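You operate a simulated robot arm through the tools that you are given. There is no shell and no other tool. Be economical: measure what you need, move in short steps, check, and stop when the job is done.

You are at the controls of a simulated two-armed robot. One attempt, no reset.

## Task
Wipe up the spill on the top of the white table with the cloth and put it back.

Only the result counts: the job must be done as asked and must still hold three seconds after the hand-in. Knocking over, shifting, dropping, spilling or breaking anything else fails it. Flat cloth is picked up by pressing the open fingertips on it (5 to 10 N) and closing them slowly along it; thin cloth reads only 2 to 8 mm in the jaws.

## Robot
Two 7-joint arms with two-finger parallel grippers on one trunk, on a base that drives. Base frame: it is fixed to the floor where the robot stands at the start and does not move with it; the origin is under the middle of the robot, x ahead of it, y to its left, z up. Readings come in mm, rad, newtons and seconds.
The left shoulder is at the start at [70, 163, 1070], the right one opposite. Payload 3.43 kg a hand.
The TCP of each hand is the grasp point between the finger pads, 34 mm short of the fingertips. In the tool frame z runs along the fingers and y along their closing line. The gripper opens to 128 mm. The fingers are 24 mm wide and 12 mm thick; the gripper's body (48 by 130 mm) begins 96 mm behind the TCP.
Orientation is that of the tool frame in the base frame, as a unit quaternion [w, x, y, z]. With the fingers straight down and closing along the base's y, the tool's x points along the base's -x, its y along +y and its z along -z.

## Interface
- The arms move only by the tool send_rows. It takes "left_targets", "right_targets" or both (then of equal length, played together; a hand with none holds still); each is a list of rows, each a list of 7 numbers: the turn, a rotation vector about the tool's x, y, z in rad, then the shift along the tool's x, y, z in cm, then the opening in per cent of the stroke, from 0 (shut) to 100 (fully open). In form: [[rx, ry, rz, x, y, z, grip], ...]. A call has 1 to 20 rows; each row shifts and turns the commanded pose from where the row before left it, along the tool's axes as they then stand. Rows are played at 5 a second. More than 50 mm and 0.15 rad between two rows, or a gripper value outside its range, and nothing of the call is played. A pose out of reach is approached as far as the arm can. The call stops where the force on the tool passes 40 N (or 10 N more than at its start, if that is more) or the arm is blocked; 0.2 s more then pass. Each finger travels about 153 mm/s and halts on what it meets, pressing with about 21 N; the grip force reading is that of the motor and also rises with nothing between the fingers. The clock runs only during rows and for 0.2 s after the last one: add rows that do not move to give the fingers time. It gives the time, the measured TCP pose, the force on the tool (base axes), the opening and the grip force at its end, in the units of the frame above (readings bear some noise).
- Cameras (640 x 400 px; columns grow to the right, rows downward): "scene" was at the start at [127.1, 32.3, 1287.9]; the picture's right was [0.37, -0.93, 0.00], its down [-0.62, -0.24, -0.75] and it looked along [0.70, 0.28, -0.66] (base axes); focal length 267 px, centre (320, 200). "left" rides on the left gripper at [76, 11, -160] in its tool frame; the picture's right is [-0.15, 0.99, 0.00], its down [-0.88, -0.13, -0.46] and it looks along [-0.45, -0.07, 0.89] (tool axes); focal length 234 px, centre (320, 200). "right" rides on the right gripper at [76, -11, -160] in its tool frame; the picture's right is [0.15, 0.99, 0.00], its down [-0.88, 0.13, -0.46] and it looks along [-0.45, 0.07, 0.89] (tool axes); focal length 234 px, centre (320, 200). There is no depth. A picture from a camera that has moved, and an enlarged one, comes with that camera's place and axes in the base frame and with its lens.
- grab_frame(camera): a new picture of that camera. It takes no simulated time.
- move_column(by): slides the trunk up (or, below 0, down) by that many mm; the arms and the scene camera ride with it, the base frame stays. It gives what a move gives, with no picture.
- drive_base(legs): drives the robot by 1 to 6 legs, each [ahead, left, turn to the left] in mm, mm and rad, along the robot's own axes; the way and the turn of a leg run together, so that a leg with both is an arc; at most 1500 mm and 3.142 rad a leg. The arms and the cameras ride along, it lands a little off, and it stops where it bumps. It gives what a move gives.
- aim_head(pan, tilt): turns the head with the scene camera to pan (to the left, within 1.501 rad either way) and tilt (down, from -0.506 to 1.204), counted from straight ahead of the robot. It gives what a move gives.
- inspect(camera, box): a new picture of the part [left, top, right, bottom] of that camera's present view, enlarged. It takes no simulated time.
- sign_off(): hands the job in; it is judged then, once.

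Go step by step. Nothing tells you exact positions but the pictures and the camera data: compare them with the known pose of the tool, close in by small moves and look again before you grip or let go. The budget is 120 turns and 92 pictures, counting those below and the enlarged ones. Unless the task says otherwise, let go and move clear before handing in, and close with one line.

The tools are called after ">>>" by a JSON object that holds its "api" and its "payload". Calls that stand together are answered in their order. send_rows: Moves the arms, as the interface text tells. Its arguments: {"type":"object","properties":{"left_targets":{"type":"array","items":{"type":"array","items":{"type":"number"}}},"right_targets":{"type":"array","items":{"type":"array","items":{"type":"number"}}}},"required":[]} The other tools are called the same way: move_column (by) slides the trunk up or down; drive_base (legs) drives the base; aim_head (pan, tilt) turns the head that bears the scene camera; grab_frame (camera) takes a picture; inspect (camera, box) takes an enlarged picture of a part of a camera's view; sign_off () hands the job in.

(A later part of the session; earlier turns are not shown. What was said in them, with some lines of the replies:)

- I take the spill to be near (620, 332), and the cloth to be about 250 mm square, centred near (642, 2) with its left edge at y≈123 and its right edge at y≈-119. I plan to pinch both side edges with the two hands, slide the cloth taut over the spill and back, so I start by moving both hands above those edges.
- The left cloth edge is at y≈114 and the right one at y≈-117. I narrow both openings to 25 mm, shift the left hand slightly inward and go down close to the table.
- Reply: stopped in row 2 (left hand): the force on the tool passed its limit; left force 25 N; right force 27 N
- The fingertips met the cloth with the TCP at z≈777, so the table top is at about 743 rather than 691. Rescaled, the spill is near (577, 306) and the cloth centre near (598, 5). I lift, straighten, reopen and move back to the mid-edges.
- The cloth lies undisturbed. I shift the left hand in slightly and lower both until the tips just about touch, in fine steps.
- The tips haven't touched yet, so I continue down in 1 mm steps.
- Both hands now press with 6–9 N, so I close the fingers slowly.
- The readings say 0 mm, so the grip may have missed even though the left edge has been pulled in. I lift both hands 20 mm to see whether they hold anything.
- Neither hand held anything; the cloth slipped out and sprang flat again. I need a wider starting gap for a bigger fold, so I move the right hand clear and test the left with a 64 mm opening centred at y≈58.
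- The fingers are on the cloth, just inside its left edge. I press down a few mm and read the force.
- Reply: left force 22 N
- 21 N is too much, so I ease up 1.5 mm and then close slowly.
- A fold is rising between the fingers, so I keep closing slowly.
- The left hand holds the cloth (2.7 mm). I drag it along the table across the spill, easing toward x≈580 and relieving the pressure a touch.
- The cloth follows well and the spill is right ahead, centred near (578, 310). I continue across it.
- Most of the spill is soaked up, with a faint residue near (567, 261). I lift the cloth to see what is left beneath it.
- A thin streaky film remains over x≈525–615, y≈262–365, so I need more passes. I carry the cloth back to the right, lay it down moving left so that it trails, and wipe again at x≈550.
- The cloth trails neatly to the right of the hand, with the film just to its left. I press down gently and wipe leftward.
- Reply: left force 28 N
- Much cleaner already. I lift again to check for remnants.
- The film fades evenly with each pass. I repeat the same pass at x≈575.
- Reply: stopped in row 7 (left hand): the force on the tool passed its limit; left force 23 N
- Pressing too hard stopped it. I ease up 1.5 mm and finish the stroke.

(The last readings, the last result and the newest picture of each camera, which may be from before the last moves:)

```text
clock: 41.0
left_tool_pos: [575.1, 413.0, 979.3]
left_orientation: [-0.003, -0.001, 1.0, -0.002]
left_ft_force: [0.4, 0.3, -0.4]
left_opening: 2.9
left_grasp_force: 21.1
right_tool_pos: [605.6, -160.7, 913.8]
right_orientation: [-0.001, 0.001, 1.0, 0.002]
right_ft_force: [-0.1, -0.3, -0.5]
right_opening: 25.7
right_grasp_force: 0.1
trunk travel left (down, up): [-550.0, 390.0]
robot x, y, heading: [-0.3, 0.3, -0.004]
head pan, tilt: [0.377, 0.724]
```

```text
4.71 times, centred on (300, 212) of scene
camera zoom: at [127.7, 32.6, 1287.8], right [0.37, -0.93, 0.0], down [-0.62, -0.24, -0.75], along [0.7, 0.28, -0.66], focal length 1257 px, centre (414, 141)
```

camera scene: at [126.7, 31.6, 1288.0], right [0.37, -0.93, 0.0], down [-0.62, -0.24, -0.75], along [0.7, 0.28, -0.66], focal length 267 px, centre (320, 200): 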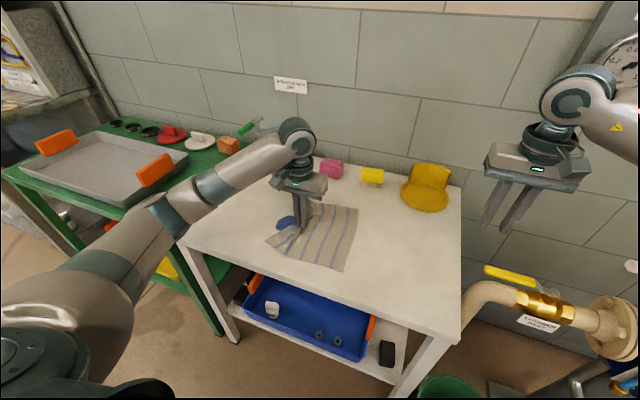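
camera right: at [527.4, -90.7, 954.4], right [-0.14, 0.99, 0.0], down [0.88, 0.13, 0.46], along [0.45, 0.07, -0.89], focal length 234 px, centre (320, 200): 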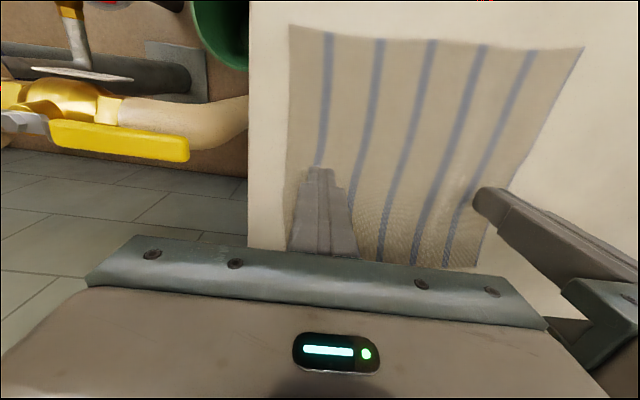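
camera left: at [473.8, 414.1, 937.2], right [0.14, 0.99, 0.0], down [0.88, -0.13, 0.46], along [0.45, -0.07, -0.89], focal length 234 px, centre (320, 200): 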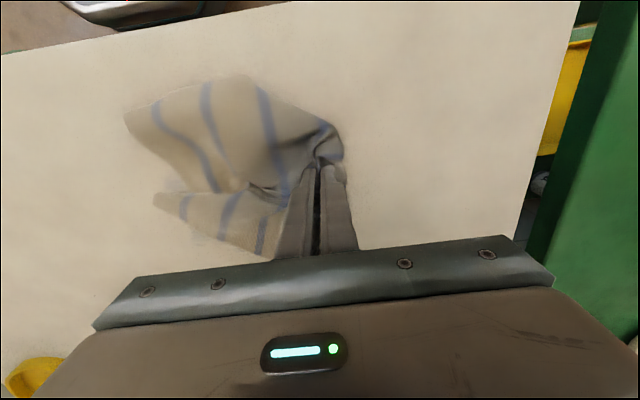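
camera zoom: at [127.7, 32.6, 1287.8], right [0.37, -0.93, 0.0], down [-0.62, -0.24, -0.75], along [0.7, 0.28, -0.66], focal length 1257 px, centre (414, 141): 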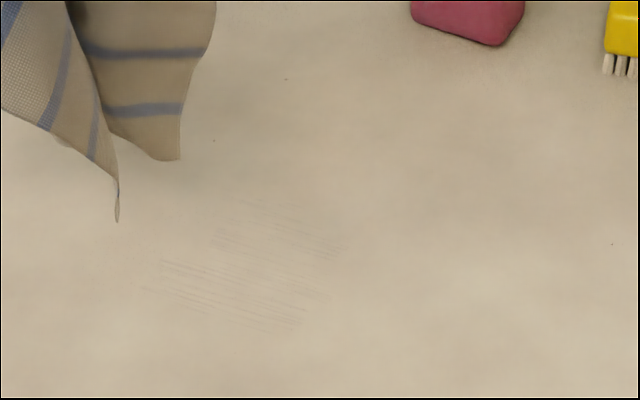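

Almost gone. I make another pass, with a lighter press.

>>> {"api": "send_rows", "payload": {"left_targets": [[0, 0, 0, 0.1, -4.3, 0, 0], [0, 0, 0, 0.1, -4.3, 0, 0], [0, 0, 0, 0.1, -4.3, 0, 0], [0, 0, 0, 0.1, -4.3, 0, 0], [0, 0, 0, 0.1, -4.3, 0, 0], [0, 0, 0, 0.1, -4.3, 0, 0], [0, 0, 0, 0.1, -4.3, 0, 0], [0, 0, 0, 0, 0, 0, 0], [0, 0, 0, 0, 1.0, 2.5, 0], [0, 0, 0, 0, 1.4, 2.5, 0], [0, 0, 0, 0, 1.5, 2.5, 0], [0, 0, 0, 0, 1.5, 2.5, 0], [0, 0, 0, 0, 1.5, 2.5, 0], [0, 0, 0, 0, 1.5, 2.5, 0], [0, 0, 0, 0, 1.5, 2.5, 0], [0, 0, 0, 0, 1.5, 2.5, 0], [0, 0, 0, 0, 0.4, 0.25, 0], [0, 0, 0, 0, 0, 0, 0]]}}

>>> {"api": "send_rows", "payload": {"left_targets": [[0, 0, 0, 0, 0.8, 0, 0], [0, 0, 0, 0, 1.2, 0, 0], [0, 0, 0, 0, 1.5, 0, 0], [0, 0, 0, 0, 1.5, 0, 0], [0, 0, 0, 0, 1.5, 0, 0], [0, 0, 0, 0, 1.5, 0, 0], [0, 0, 0, 0, 1.5, 0, 0], [0, 0, 0, 0, 1.5, 0, 0], [0, 0, 0, 0, 1.5, 0, 0], [0, 0, 0, 0, 1.5, 0, 0], [0, 0, 0, 0, 1.5, 0, 0], [0, 0, 0, 0, 1.5, 0, 0], [0, 0, 0, 0, 1.5, 0, 0], [0, 0, 0, 0, 0, 0, 0]]}}

>>> {"api": "send_rows", "payload": {"left_targets": [[0, 0, 0, 0, 0, -2, 0], [0, 0, 0, 0, 0, -3, 0], [0, 0, 0, 0, 0, -4, 0], [0, 0, 0, 0, 0, -4, 0], [0, 0, 0, 0, 0, -4, 0], [0, 0, 0, 0, 0, -3.4, 0], [0, 0, 0, 0, 0, 0, 0]]}}

>>> {"api": "inspect", "payload": {"camera": "scene", "box": [240, 170, 360, 255]}}

```text
clock: 44.8
left_tool_pos: [568.7, 227.9, 778.1]
left_orientation: [-0.003, -0.001, 1.0, -0.002]
left_ft_force: [-1.0, -1.4, 1.0]
left_opening: 2.9
left_grasp_force: 21.1
right_tool_pos: [603.9, -160.1, 916.0]
right_orientation: [-0.001, 0.001, 1.0, 0.002]
right_ft_force: [-0.3, -0.2, -0.5]
right_opening: 25.8
right_grasp_force: 0.0
trunk travel left (down, up): [-550.0, 390.0]
robot x, y, heading: [2.8, -0.2, 0.0]
head pan, tilt: [0.377, 0.724]
```

```text
clock: 47.8
left_tool_pos: [568.3, 414.5, 776.2]
left_orientation: [-0.003, -0.002, 1.0, -0.001]
left_ft_force: [-1.0, -0.4, 1.6]
left_opening: 2.9
left_grasp_force: 20.8
right_tool_pos: [604.8, -159.7, 914.3]
right_orientation: [0.0, 0.001, 1.0, 0.003]
right_ft_force: [0.6, 0.1, 0.8]
right_opening: 25.5
right_grasp_force: 0.0
trunk travel left (down, up): [-550.0, 390.0]
robot x, y, heading: [0.1, -0.2, -0.002]
head pan, tilt: [0.377, 0.724]
```

```text
clock: 49.4
left_tool_pos: [569.2, 415.0, 980.6]
left_orientation: [-0.003, -0.002, 1.0, -0.002]
left_ft_force: [-0.3, -0.9, -0.6]
left_opening: 2.8
left_grasp_force: 20.9
right_tool_pos: [603.9, -159.4, 915.5]
right_orientation: [-0.001, 0.0, 1.0, 0.001]
right_ft_force: [0.4, -0.5, -0.5]
right_opening: 25.5
right_grasp_force: 0.1
trunk travel left (down, up): [-550.0, 390.0]
robot x, y, heading: [0.4, -0.5, -0.002]
head pan, tilt: [0.377, 0.724]
```

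```text
4.71 times, centred on (300, 212) of scene
camera zoom: at [127.6, 32.7, 1287.8], right [0.37, -0.93, 0.0], down [-0.62, -0.24, -0.75], along [0.7, 0.28, -0.66], focal length 1257 px, centre (414, 141)
```

zoom: 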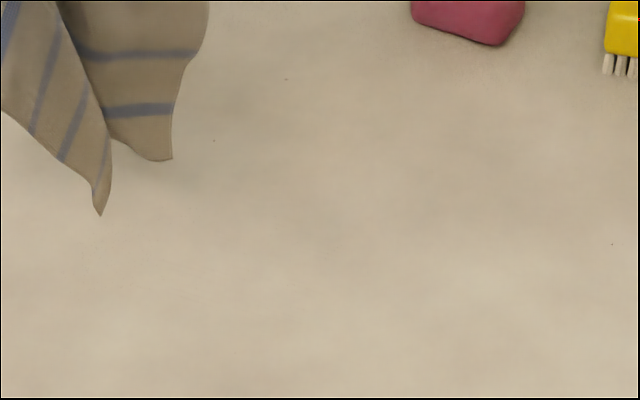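

The film has vanished from view. I make one more pass with slight pressure for certainty.

>>> {"api": "send_rows", "payload": {"left_targets": [[0, 0, 0, 0, -4.3, 0, 0], [0, 0, 0, 0, -4.3, 0, 0], [0, 0, 0, 0, -4.3, 0, 0], [0, 0, 0, 0, -4.3, 0, 0], [0, 0, 0, 0, -4.3, 0, 0], [0, 0, 0, 0, -4.3, 0, 0], [0, 0, 0, 0, -4.3, 0, 0], [0, 0, 0, 0, 0, 0, 0], [0, 0, 0, 0, 1.0, 2.5, 0], [0, 0, 0, 0, 1.4, 2.5, 0], [0, 0, 0, 0, 1.5, 2.5, 0], [0, 0, 0, 0, 1.5, 2.5, 0], [0, 0, 0, 0, 1.5, 2.5, 0], [0, 0, 0, 0, 1.5, 2.5, 0], [0, 0, 0, 0, 1.5, 2.5, 0], [0, 0, 0, 0, 1.5, 2.5, 0], [0, 0, 0, 0, 0.4, 0.45, 0], [0, 0, 0, 0, 0, 0, 0]]}}

>>> {"api": "send_rows", "payload": {"left_targets": [[0, 0, 0, 0, 0.8, 0.05, 0], [0, 0, 0, 0, 1.2, 0, 0], [0, 0, 0, 0, 1.5, 0, 0], [0, 0, 0, 0, 1.5, 0, 0], [0, 0, 0, 0, 1.5, 0, 0], [0, 0, 0, 0, 1.5, 0, 0], [0, 0, 0, 0, 1.5, 0, 0], [0, 0, 0, 0, 1.5, 0, 0], [0, 0, 0, 0, 1.5, 0, 0], [0, 0, 0, 0, 1.5, 0, 0], [0, 0, 0, 0, 1.5, 0, 0], [0, 0, 0, 0, 1.5, 0, 0], [0, 0, 0, 0, 1.5, 0, 0], [0, 0, 0, 0, 0, 0, 0]]}}

>>> {"api": "send_rows", "payload": {"left_targets": [[0, 0, 0, 0, 0, -2, 0], [0, 0, 0, 0, 0, -3, 0], [0, 0, 0, 0, 0, -4, 0], [0, 0, 0, 0, 0, -4, 0], [0, 0, 0, 0, 0, -4, 0], [0, 0, 0, 0, 0, -3.4, 0], [0, 0, 0, 0, 0, 0, 0]]}}

>>> {"api": "grab_frame", "payload": {"camera": "scene"}}

>>> {"api": "inspect", "payload": {"camera": "scene", "box": [240, 170, 360, 255]}}

```text
clock: 53.2
left_tool_pos: [568.1, 231.3, 777.3]
left_orientation: [-0.003, -0.002, 1.0, -0.002]
left_ft_force: [0.4, -0.6, 0.9]
left_opening: 3.2
left_grasp_force: 21.3
right_tool_pos: [604.1, -160.8, 914.8]
right_orientation: [-0.002, 0.001, 1.0, 0.002]
right_ft_force: [0.2, -0.1, 0.0]
right_opening: 25.6
right_grasp_force: 0.1
trunk travel left (down, up): [-550.0, 390.0]
robot x, y, heading: [-1.5, -0.4, 0.001]
head pan, tilt: [0.377, 0.724]
```

```text
clock: 56.2
left_tool_pos: [567.4, 416.1, 776.1]
left_orientation: [-0.003, -0.002, 1.0, -0.002]
left_ft_force: [0.0, -2.4, 10.5]
left_opening: 2.9
left_grasp_force: 20.9
right_tool_pos: [604.4, -160.6, 915.0]
right_orientation: [0.0, 0.001, 1.0, 0.003]
right_ft_force: [0.0, 0.1, -0.5]
right_opening: 25.4
right_grasp_force: 0.0
trunk travel left (down, up): [-550.0, 390.0]
robot x, y, heading: [1.3, -1.6, 0.002]
head pan, tilt: [0.377, 0.724]
```

```text
clock: 57.8
left_tool_pos: [570.3, 418.8, 979.8]
left_orientation: [-0.003, -0.001, 1.0, -0.003]
left_ft_force: [-0.4, -1.0, -0.8]
left_opening: 2.9
left_grasp_force: 21.1
right_tool_pos: [604.2, -160.2, 914.2]
right_orientation: [-0.001, 0.001, 1.0, 0.001]
right_ft_force: [0.1, 0.4, 0.9]
right_opening: 25.5
right_grasp_force: 0.1
trunk travel left (down, up): [-550.0, 390.0]
robot x, y, heading: [0.9, -2.2, 0.003]
head pan, tilt: [0.377, 0.724]
```

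```text
59 pictures are left
camera scene: at [127.7, 32.7, 1287.8], right [0.37, -0.93, 0.0], down [-0.62, -0.24, -0.75], along [0.7, 0.28, -0.66], focal length 267 px, centre (320, 200)
```

scene: 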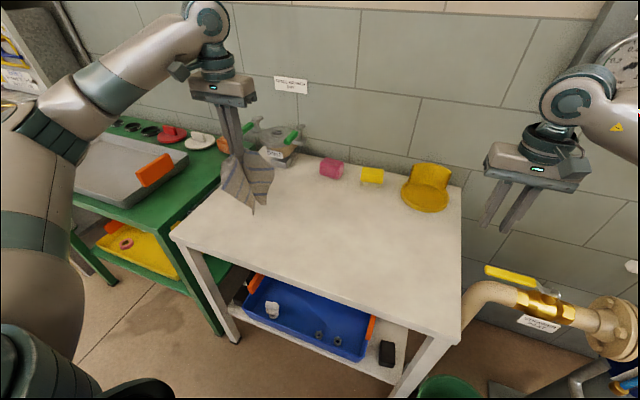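

```text
4.71 times, centred on (300, 212) of scene
camera zoom: at [127.7, 32.7, 1287.8], right [0.37, -0.93, 0.0], down [-0.62, -0.24, -0.75], along [0.7, 0.28, -0.66], focal length 1257 px, centre (414, 141)
```

zoom: 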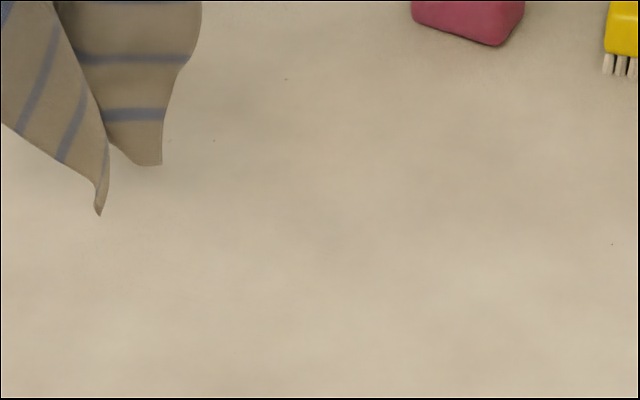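

The table is clean. Next I move the right hand well clear and carry the cloth back to above its right edge position, about (600, -110).

>>> {"api": "send_rows", "payload": {"right_targets": [[0, 0, 0, 0.4, -2, -2.5, 20], [0, 0, 0, 0.4, -3, -2.5, 20], [0, 0, 0, 0.4, -3, -2.5, 20], [0, 0, 0, 0.4, -3, -2.5, 20], [0, 0, 0, 0.4, -3, 0, 20], [0, 0, 0, 0.4, -3, 0, 20], [0, 0, 0, 0, -3, 0, 20], [0, 0, 0, 0, 0, 0, 20], [0, 0, 0, 0, 0, 0, 20], [0, 0, 0, 0, 0, 0, 20], [0, 0, 0, 0, 0, 0, 20], [0, 0, 0, 0, 0, 0, 20], [0, 0, 0, 0, 0, 0, 20], [0, 0, 0, 0, 0, 0, 20], [0, 0, 0, 0, 0, 0, 20]], "left_targets": [[0, -0.005, 0, -0.23, -4.07, 0, 0], [0, 0, 0, -0.23, -4.07, 0, 0], [0, 0, 0, -0.23, -4.07, 0, 0], [0, 0, 0, -0.23, -4.07, 0, 0], [0, 0, 0, -0.23, -4.07, 0, 0], [0, 0, 0, -0.23, -4.07, 0, 0], [0, 0, 0, -0.23, -4.07, 0, 0], [0, 0, 0, -0.23, -4.07, 0, 0], [0, 0, 0, -0.23, -4.07, 0, 0], [0, 0, 0, -0.23, -4.07, 0, 0], [0, 0, 0, -0.23, -4.07, 0, 0], [0, 0, 0, -0.23, -3.6, 0, 0], [0, 0, 0, -0.23, -3, 0, 0], [0, 0, 0, 0, -1, 0, 0], [0, 0, 0, 0, 0, 0, 0]]}}

>>> {"api": "grab_frame", "payload": {"camera": "scene"}}

>>> {"api": "grab_frame", "payload": {"camera": "left"}}

```text
clock: 61.0
left_tool_pos: [600.7, -107.7, 981.9]
left_orientation: [-0.001, -0.002, 1.0, -0.002]
left_ft_force: [-0.2, 0.6, -1.0]
left_opening: 2.8
left_grasp_force: 21.4
right_tool_pos: [579.9, -360.9, 1014.2]
right_orientation: [-0.001, 0.001, 1.0, 0.003]
right_ft_force: [-0.3, -0.3, -0.5]
right_opening: 25.5
right_grasp_force: 0.1
trunk travel left (down, up): [-550.0, 390.0]
robot x, y, heading: [0.3, 1.6, 0.0]
head pan, tilt: [0.377, 0.724]
```

```text
57 pictures are left
camera scene: at [127.3, 31.9, 1287.9], right [0.37, -0.93, 0.0], down [-0.62, -0.24, -0.75], along [0.7, 0.28, -0.66], focal length 267 px, centre (320, 200)
```

scene: 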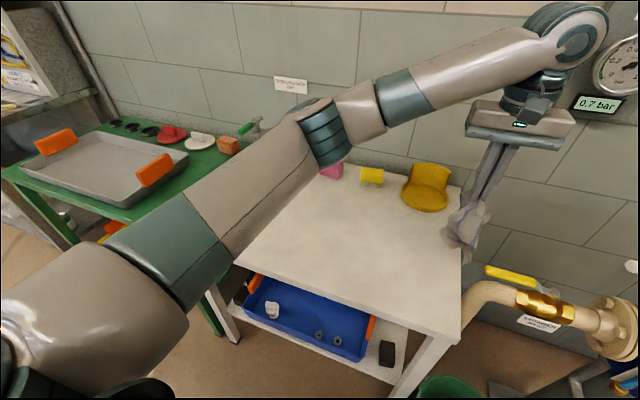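

```text
56 pictures are left
camera left: at [527.0, -95.1, 1142.0], right [0.14, 0.99, 0.0], down [0.88, -0.12, 0.46], along [0.45, -0.07, -0.89], focal length 234 px, centre (320, 200)
```

left: 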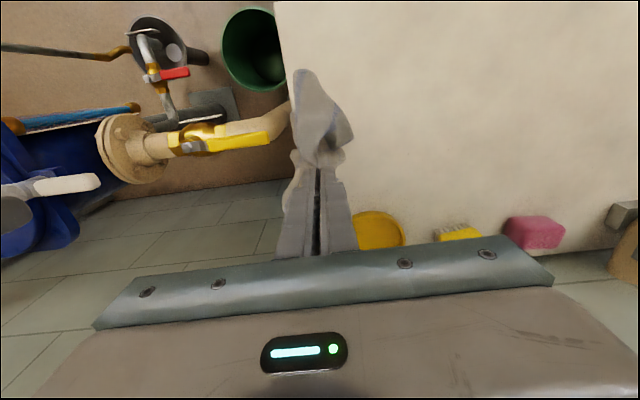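

The cloth hangs near the right edge of the table. I move slightly left, let it settle, and lay it down while moving left to about y=60.

>>> {"api": "send_rows", "payload": {"left_targets": [[0, 0, 0, 0, 1.0, 1, 0], [0, 0, 0, 0, 1.0, 1.5, 0], [0, 0, 0, 0, 0, 1, 0], [0, 0, 0, 0, 0, 0, 0], [0, 0, 0, 0, 0.5, 1.5, 0], [0, 0, 0, 0, 1.0, 1.6, 0], [0, 0, 0, 0, 1.2, 1.6, 0], [0, 0, 0, 0, 1.3, 1.6, 0], [0, 0, 0, 0, 1.4, 1.6, 0], [0, 0, 0, 0, 1.5, 1.6, 0], [0, 0, 0, 0, 1.5, 1.6, 0], [0, 0, 0, 0, 1.5, 1.6, 0], [0, 0, 0, 0, 1.5, 1.6, 0], [0, 0, 0, 0, 1.5, 1.4, 0], [0, 0, 0, 0, 1.4, 0.7, 0], [0, 0, 0, 0, 1.0, 0.3, 0], [0, 0, 0, 0, 0, 0, 0]]}}

>>> {"api": "grab_frame", "payload": {"camera": "left"}}

>>> {"api": "inspect", "payload": {"camera": "scene", "box": [280, 140, 520, 310]}}

```text
clock: 64.6
left_tool_pos: [599.8, 65.4, 778.6]
left_orientation: [0.001, -0.002, 1.0, -0.002]
left_ft_force: [0.4, -0.1, 0.6]
left_opening: 2.8
left_grasp_force: 21.6
right_tool_pos: [579.6, -360.9, 1014.3]
right_orientation: [-0.001, 0.001, 1.0, 0.003]
right_ft_force: [0.1, 0.1, -0.2]
right_opening: 25.8
right_grasp_force: 0.1
trunk travel left (down, up): [-550.0, 390.0]
robot x, y, heading: [2.6, -0.7, -0.003]
head pan, tilt: [0.377, 0.724]
```

```text
55 pictures are left
camera left: at [525.4, 77.6, 939.0], right [0.14, 0.99, 0.0], down [0.88, -0.13, 0.46], along [0.45, -0.07, -0.89], focal length 234 px, centre (320, 200)
```

left: 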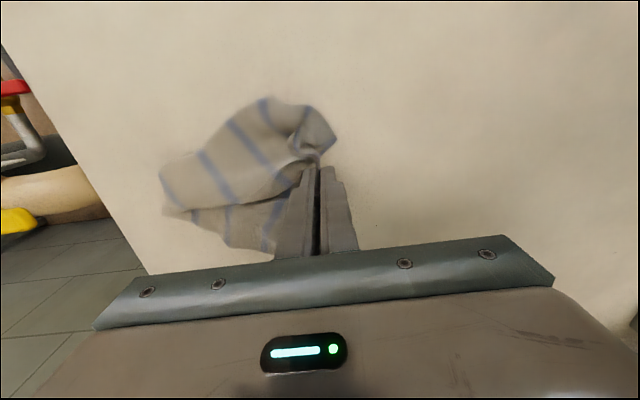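

```text
2.35 times, centred on (400, 225) of scene
camera zoom: at [127.2, 31.8, 1287.9], right [0.37, -0.93, 0.0], down [-0.62, -0.24, -0.75], along [0.7, 0.28, -0.66], focal length 628 px, centre (132, 141)
```

zoom: 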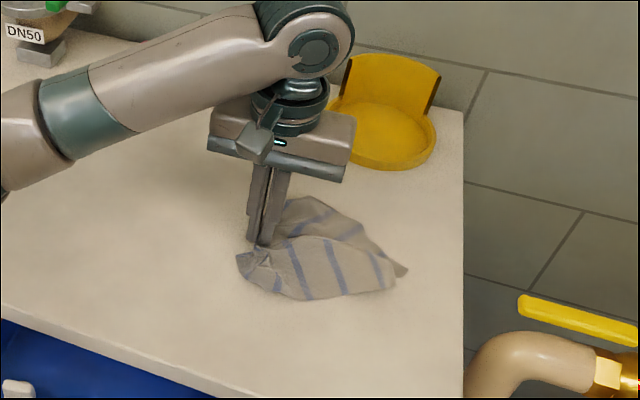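

The cloth is laid back on its original area, a little bunched. I open slowly and lift straight up to see how it settles.

>>> {"api": "send_rows", "payload": {"left_targets": [[0, 0, 0, 0, 0, 0, 5], [0, 0, 0, 0, 0, 0, 10], [0, 0, 0, 0, 0, 0, 15], [0, 0, 0, 0, 0, 0, 20], [0, 0, 0, 0, 0, 0, 25], [0, 0, 0, 0, 0, -2, 25], [0, 0, 0, 0, 0, -4, 25], [0, 0, 0, 0, 0, -4, 25], [0, 0, 0, 0, 2, -4, 25], [0, 0, 0, 0, 4, -2, 25], [0, 0, 0, 0, 4, 0, 25], [0, 0, 0, 0, 4, 0, 25]]}}

>>> {"api": "inspect", "payload": {"camera": "scene", "box": [280, 140, 520, 310]}}

>>> {"api": "grab_frame", "payload": {"camera": "left"}}

```text
clock: 67.2
left_tool_pos: [600.9, 207.8, 938.9]
left_orientation: [0.0, -0.002, 1.0, -0.003]
left_ft_force: [-0.3, -0.6, -0.4]
left_opening: 32.1
left_grasp_force: 0.0
right_tool_pos: [580.0, -359.3, 1014.3]
right_orientation: [-0.001, 0.001, 1.0, 0.002]
right_ft_force: [-0.3, 0.0, 0.4]
right_opening: 25.7
right_grasp_force: 0.0
trunk travel left (down, up): [-550.0, 390.0]
robot x, y, heading: [-3.2, 2.3, -0.001]
head pan, tilt: [0.377, 0.724]
```

```text
2.35 times, centred on (400, 225) of scene
camera zoom: at [126.7, 33.5, 1287.9], right [0.37, -0.93, 0.0], down [-0.62, -0.24, -0.75], along [0.7, 0.27, -0.66], focal length 628 px, centre (132, 141)
```

zoom: 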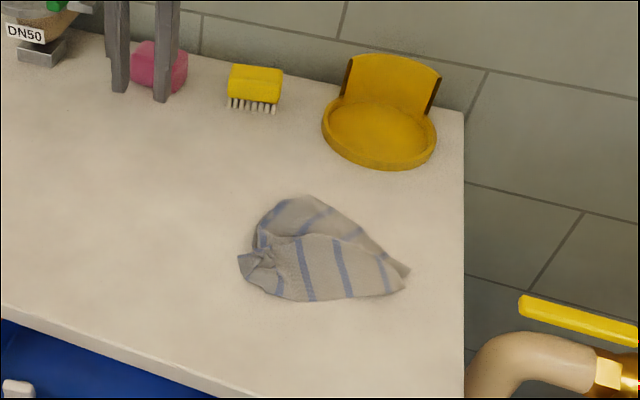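

```text
52 pictures are left
camera left: at [525.3, 220.7, 1099.0], right [0.14, 0.99, -0.01], down [0.88, -0.13, 0.46], along [0.45, -0.07, -0.89], focal length 234 px, centre (320, 200)
```

left: 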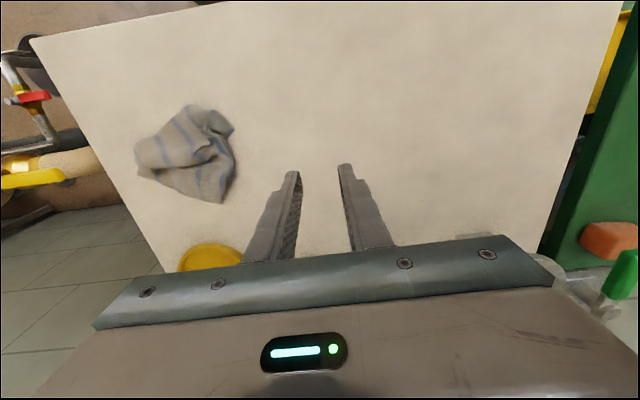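

The cloth's centre is back at about (612, 3), against about (598, 5) originally, but it lies bunched. I take a closer look to judge whether it can be spread easily.

>>> {"api": "inspect", "payload": {"camera": "left", "box": [110, 80, 270, 220]}}

>>> {"api": "inspect", "payload": {"camera": "scene", "box": [350, 200, 470, 280]}}

```text
2.86 times, centred on (190, 150) of left
camera zoom: at [525.3, 220.7, 1099.0], right [0.14, 0.99, -0.01], down [0.88, -0.13, 0.46], along [0.45, -0.07, -0.89], focal length 669 px, centre (691, 343)
```

zoom: 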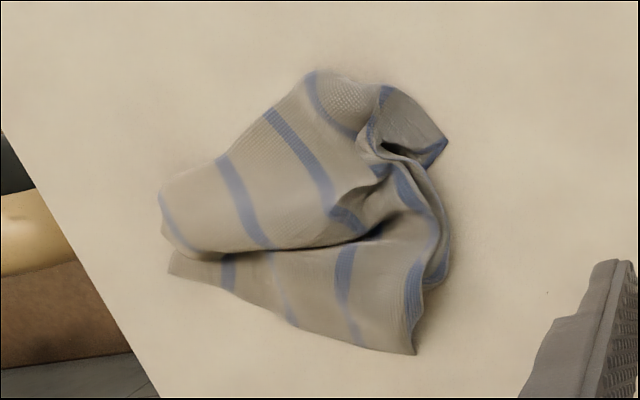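

```text
5.00 times, centred on (410, 240) of scene
camera zoom: at [126.7, 33.5, 1287.9], right [0.37, -0.93, 0.0], down [-0.62, -0.24, -0.75], along [0.7, 0.27, -0.66], focal length 1335 px, centre (-130, 0)
```

zoom: 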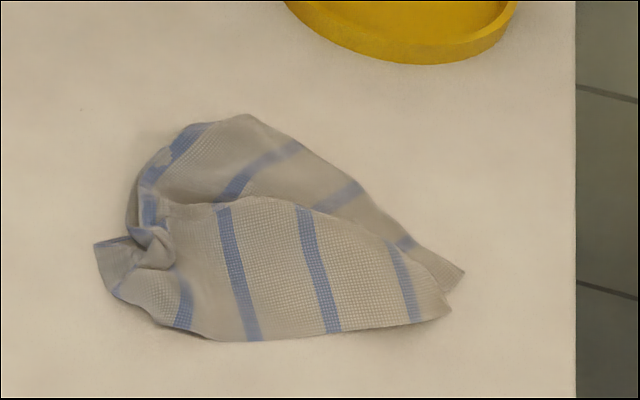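

The cloth still covers about 160 × 177 mm of its old place, with a pleat in the middle. I try a gentle smoothing: two open fingertips pressed on the near part, then dragged toward me.

>>> {"api": "send_rows", "payload": {"left_targets": [[0, 0, 0, 1.0, -4.2, 0, 40], [0, 0, 0, 1.0, -4.2, 0, 40], [0, 0, 0, 1.0, -4.2, 0, 45], [0, 0, 0, 1.0, -4.2, 0, 50], [0, 0, 0, 1.0, -4.2, 0, 50], [0, 0, 0, 0, 0, 3.5, 50], [0, 0, 0, 0, 0, 3.5, 50], [0, 0, 0, 0, 0, 3.5, 50], [0, 0, 0, 0, 0, 3.0, 50], [0, 0, 0, 0, 0, 1.5, 50], [0, 0, 0, 0, 0, 0, 50]]}}

>>> {"api": "grab_frame", "payload": {"camera": "left"}}

>>> {"api": "inspect", "payload": {"camera": "scene", "box": [350, 180, 470, 290]}}

```text
clock: 69.6
left_tool_pos: [549.3, -5.5, 789.6]
left_orientation: [-0.001, -0.001, 1.0, -0.002]
left_ft_force: [0.1, 0.3, 0.1]
left_opening: 64.0
left_grasp_force: 0.1
right_tool_pos: [580.0, -360.1, 1014.2]
right_orientation: [-0.001, 0.001, 1.0, 0.002]
right_ft_force: [-0.7, 0.7, 0.9]
right_opening: 25.4
right_grasp_force: 0.0
trunk travel left (down, up): [-550.0, 390.0]
robot x, y, heading: [2.5, -0.0, -0.0]
head pan, tilt: [0.377, 0.724]
```

```text
49 pictures are left
camera left: at [475.8, 7.4, 948.8], right [0.14, 0.99, 0.0], down [0.88, -0.13, 0.46], along [0.45, -0.07, -0.89], focal length 234 px, centre (320, 200)
```

left: 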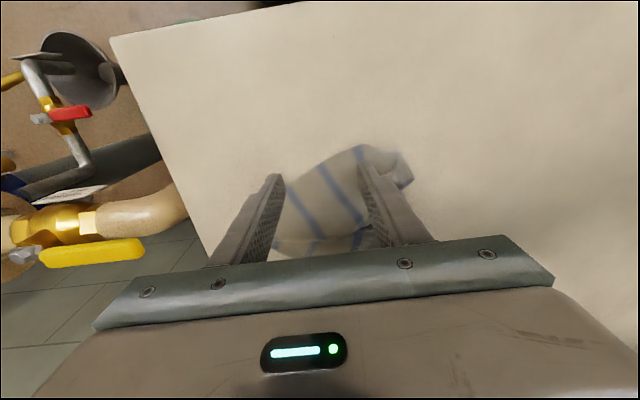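

```text
3.64 times, centred on (410, 235) of scene
camera zoom: at [127.1, 32.0, 1287.9], right [0.37, -0.93, 0.0], down [-0.62, -0.24, -0.75], along [0.7, 0.28, -0.66], focal length 971 px, centre (-7, 73)
```

zoom: 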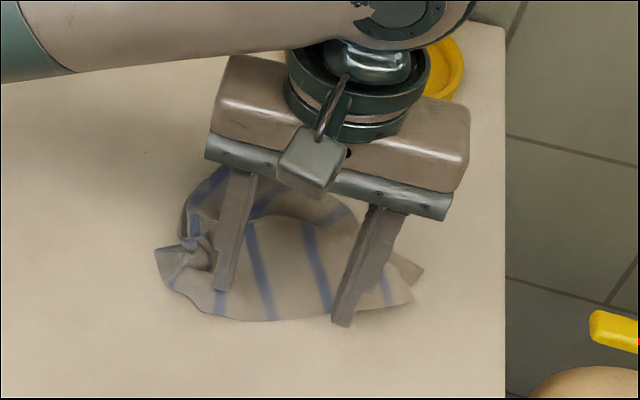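

The right finger is just off the cloth's edge. I shift a bit inward, narrow the opening, press down and drag 45 mm toward me.

>>> {"api": "send_rows", "payload": {"left_targets": [[0, 0, 0, -1.3, 1.5, 0, 35], [0, 0, 0, 0, 0, 0, 35], [0, 0, 0, 0, 0, 0.5, 35], [0, 0, 0, 0, 0, 0.5, 35], [0, 0, 0, 0, 0, 0.4, 35], [0, 0, 0, 0.3, 0, 0.1, 35], [0, 0, 0, 0.6, 0, 0, 35], [0, 0, 0, 0.6, 0, 0, 35], [0, 0, 0, 0.6, 0, 0, 35], [0, 0, 0, 0.6, 0, 0, 35], [0, 0, 0, 0.6, 0, 0, 35], [0, 0, 0, 0.6, 0, 0, 35], [0, 0, 0, 0.6, 0, 0, 35], [0, 0, 0, 0, 0, 0, 35]]}}

>>> {"api": "inspect", "payload": {"camera": "scene", "box": [350, 180, 470, 290]}}

```text
clock: 72.6
left_tool_pos: [518.4, 10.7, 776.7]
left_orientation: [0.001, -0.002, 1.0, -0.003]
left_ft_force: [8.4, 0.4, 23.7]
left_opening: 44.4
left_grasp_force: 0.0
right_tool_pos: [578.6, -361.4, 1014.3]
right_orientation: [-0.001, 0.0, 1.0, 0.002]
right_ft_force: [0.1, -0.3, -0.5]
right_opening: 25.4
right_grasp_force: 0.1
trunk travel left (down, up): [-550.0, 390.0]
robot x, y, heading: [-3.1, -2.2, -0.003]
head pan, tilt: [0.377, 0.724]
```

```text
3.64 times, centred on (410, 235) of scene
camera zoom: at [126.0, 31.9, 1288.1], right [0.37, -0.93, 0.0], down [-0.62, -0.24, -0.75], along [0.7, 0.28, -0.66], focal length 971 px, centre (-7, 73)
```

zoom: 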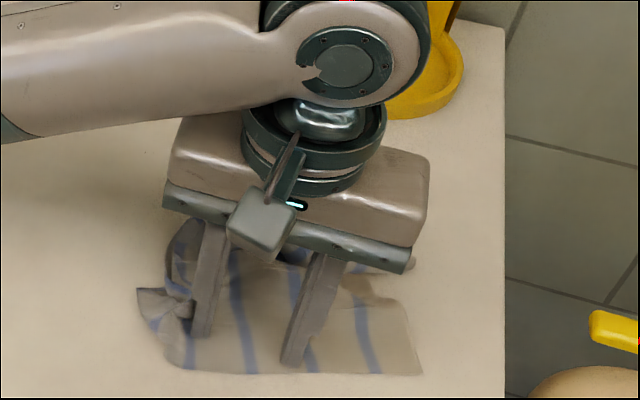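

It's working: the near part is spreading out. I lift, swing clear and look.

>>> {"api": "send_rows", "payload": {"left_targets": [[0, 0, 0, 0, 0, -1, 35], [0, 0, 0, 0, 0, -4, 35], [0, 0, 0, 0, 0, -4.5, 35], [0, 0, 0, 0, 2, -4, 35], [0, 0, 0, 0, 4.5, 0, 35], [0, 0, 0, 0, 4.5, 0, 35], [0, 0, 0, 0, 4.5, 0, 35]]}}

>>> {"api": "inspect", "payload": {"camera": "scene", "box": [320, 180, 480, 290]}}

```text
clock: 74.2
left_tool_pos: [516.5, 167.2, 908.5]
left_orientation: [-0.001, 0.0, 1.0, -0.003]
left_ft_force: [-0.1, 0.0, -0.3]
left_opening: 44.7
left_grasp_force: 0.0
right_tool_pos: [578.7, -358.2, 1014.2]
right_orientation: [0.0, 0.001, 1.0, 0.002]
right_ft_force: [-0.5, 1.3, 0.7]
right_opening: 25.5
right_grasp_force: 0.0
trunk travel left (down, up): [-550.0, 390.0]
robot x, y, heading: [0.5, 0.1, -0.003]
head pan, tilt: [0.377, 0.724]
```

```text
3.64 times, centred on (400, 235) of scene
camera zoom: at [126.8, 33.8, 1287.9], right [0.37, -0.93, 0.0], down [-0.62, -0.24, -0.75], along [0.7, 0.27, -0.66], focal length 971 px, centre (29, 73)
```

zoom: 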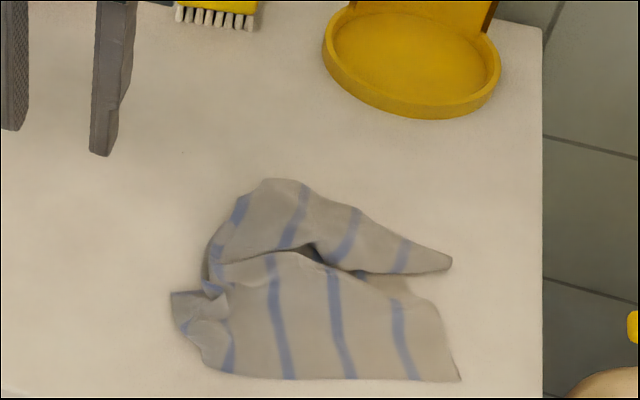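

Much better: the near half is back in place. I do the same with the far half, pressing near (632, -5) and dragging 50 mm away from me.

>>> {"api": "send_rows", "payload": {"left_targets": [[0, 0, 0, -2.9, -4, 0, 35], [0, 0, 0, -2.9, -4, 0, 35], [0, 0, 0, -2.9, -4, 0, 35], [0, 0, 0, -2.8, -4, 0, 35], [0, 0, 0, 0, -1.2, 4, 35], [0, 0, 0, 0, 0, 4, 35], [0, 0, 0, 0, 0, 3.5, 35], [0, 0, 0, 0, 0, 0.9, 35], [0, 0, 0, 0, 0, 0.4, 35], [0, 0, 0, 0, 0, 0.4, 35], [0, 0, 0, -0.5, 0, 0, 35], [0, 0, 0, -0.6, 0, 0, 35], [0, 0, 0, -0.7, 0, 0, 35], [0, 0, 0, -0.7, 0, 0, 35], [0, 0, 0, -0.7, 0, 0, 35], [0, 0, 0, -0.7, 0, 0, 35], [0, 0, 0, -0.7, 0, 0, 35], [0, 0, 0, -0.6, 0, 0, 35], [0, 0, 0, 0, 0, 0, 35]]}}

>>> {"api": "inspect", "payload": {"camera": "scene", "box": [320, 180, 480, 290]}}

```text
clock: 78.2
left_tool_pos: [684.6, -6.1, 778.3]
left_orientation: [-0.001, -0.001, 1.0, -0.002]
left_ft_force: [-0.9, 0.7, 1.6]
left_opening: 44.7
left_grasp_force: 0.1
right_tool_pos: [581.7, -360.5, 1014.8]
right_orientation: [-0.001, 0.001, 1.0, 0.002]
right_ft_force: [0.3, -0.9, 1.1]
right_opening: 25.6
right_grasp_force: 0.0
trunk travel left (down, up): [-550.0, 390.0]
robot x, y, heading: [-0.0, 1.3, -0.002]
head pan, tilt: [0.377, 0.724]
```

```text
3.64 times, centred on (400, 235) of scene
camera zoom: at [127.0, 32.1, 1287.9], right [0.37, -0.93, 0.0], down [-0.62, -0.24, -0.75], along [0.7, 0.28, -0.66], focal length 971 px, centre (29, 73)
```

zoom: 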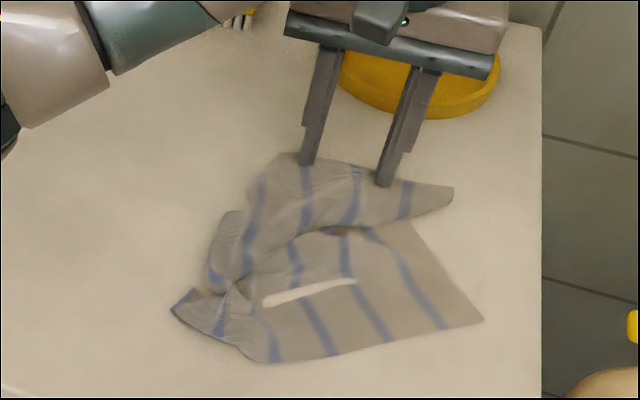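

The far half is spreading too. I lift and look.

>>> {"api": "send_rows", "payload": {"left_targets": [[0, 0, 0, 0, 0, -1, 35], [0, 0, 0, 0, 0, -4, 35], [0, 0, 0, 0, 0, -4.5, 35], [0, 0, 0, 0, 2, -4, 35], [0, 0, 0, 0, 4.5, 0, 35], [0, 0, 0, 0, 4.5, 0, 35], [0, 0, 0, 0, 4.5, 0, 35]]}}

>>> {"api": "inspect", "payload": {"camera": "scene", "box": [320, 180, 480, 290]}}

```text
clock: 79.8
left_tool_pos: [684.1, 150.7, 912.3]
left_orientation: [-0.001, -0.002, 1.0, -0.002]
left_ft_force: [-0.2, -0.5, 0.1]
left_opening: 44.7
left_grasp_force: 0.0
right_tool_pos: [579.2, -359.2, 1014.8]
right_orientation: [-0.001, 0.001, 1.0, 0.002]
right_ft_force: [0.3, 0.2, 0.1]
right_opening: 25.6
right_grasp_force: 0.0
trunk travel left (down, up): [-550.0, 390.0]
robot x, y, heading: [0.6, -2.7, 0.006]
head pan, tilt: [0.377, 0.724]
```

```text
3.64 times, centred on (400, 235) of scene
camera zoom: at [127.0, 33.8, 1287.9], right [0.37, -0.93, 0.0], down [-0.62, -0.24, -0.75], along [0.7, 0.27, -0.66], focal length 971 px, centre (29, 73)
```

zoom: 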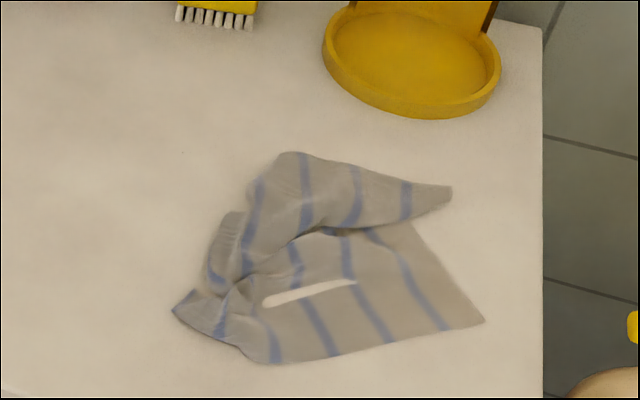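

The cloth now lies mostly spread, centred near (595, -3), practically where it was. I take a final overall check of the table.

>>> {"api": "send_rows", "payload": {"left_targets": [[0, 0, 0, 2, 3, -2, 35], [0, 0, 0, 2, 4, -2, 35], [0, 0, 0, 2, 4, -2, 35], [0, 0, 0, 2, 4, 0, 35], [0, 0, 0, 2, 4, 0, 35], [0, 0, 0, 0, 0, 0, 35]]}}

>>> {"api": "grab_frame", "payload": {"camera": "scene"}}

>>> {"api": "grab_frame", "payload": {"camera": "left"}}

```text
clock: 81.2
left_tool_pos: [582.6, 339.2, 971.8]
left_orientation: [0.0, -0.002, 1.0, -0.002]
left_ft_force: [-0.2, -0.6, 0.2]
left_opening: 45.0
left_grasp_force: 0.0
right_tool_pos: [580.9, -362.3, 1013.2]
right_orientation: [-0.001, 0.0, 1.0, 0.003]
right_ft_force: [0.2, -0.5, -0.5]
right_opening: 25.7
right_grasp_force: 0.1
trunk travel left (down, up): [-550.0, 390.0]
robot x, y, heading: [2.0, 0.5, 0.001]
head pan, tilt: [0.377, 0.724]
```

```text
43 pictures are left
camera scene: at [128.0, 31.1, 1287.8], right [0.37, -0.93, 0.0], down [-0.62, -0.24, -0.75], along [0.7, 0.28, -0.66], focal length 267 px, centre (320, 200)
```

scene: 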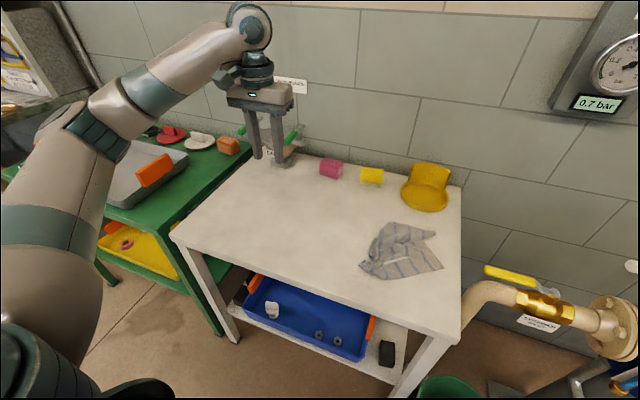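

```text
42 pictures are left
camera left: at [509.4, 351.1, 1131.5], right [0.14, 0.99, 0.0], down [0.88, -0.13, 0.45], along [0.45, -0.07, -0.89], focal length 234 px, centre (320, 200)
```

left: 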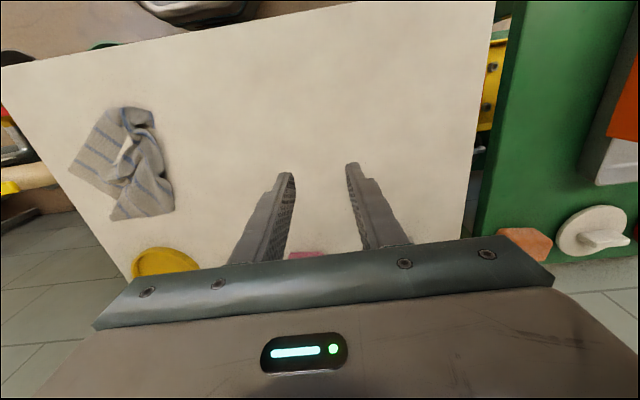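

The table is clean, the cloth is back in its place, the other objects look untouched and both hands are clear, so I hand in.

>>> {"api": "sign_off", "payload": {}}

```text
The job is handed in.
```

I wiped up the spill until no trace showed on the white table, put the cloth back in its original spot (slightly rumpled, not fully flat), and handed the job in.
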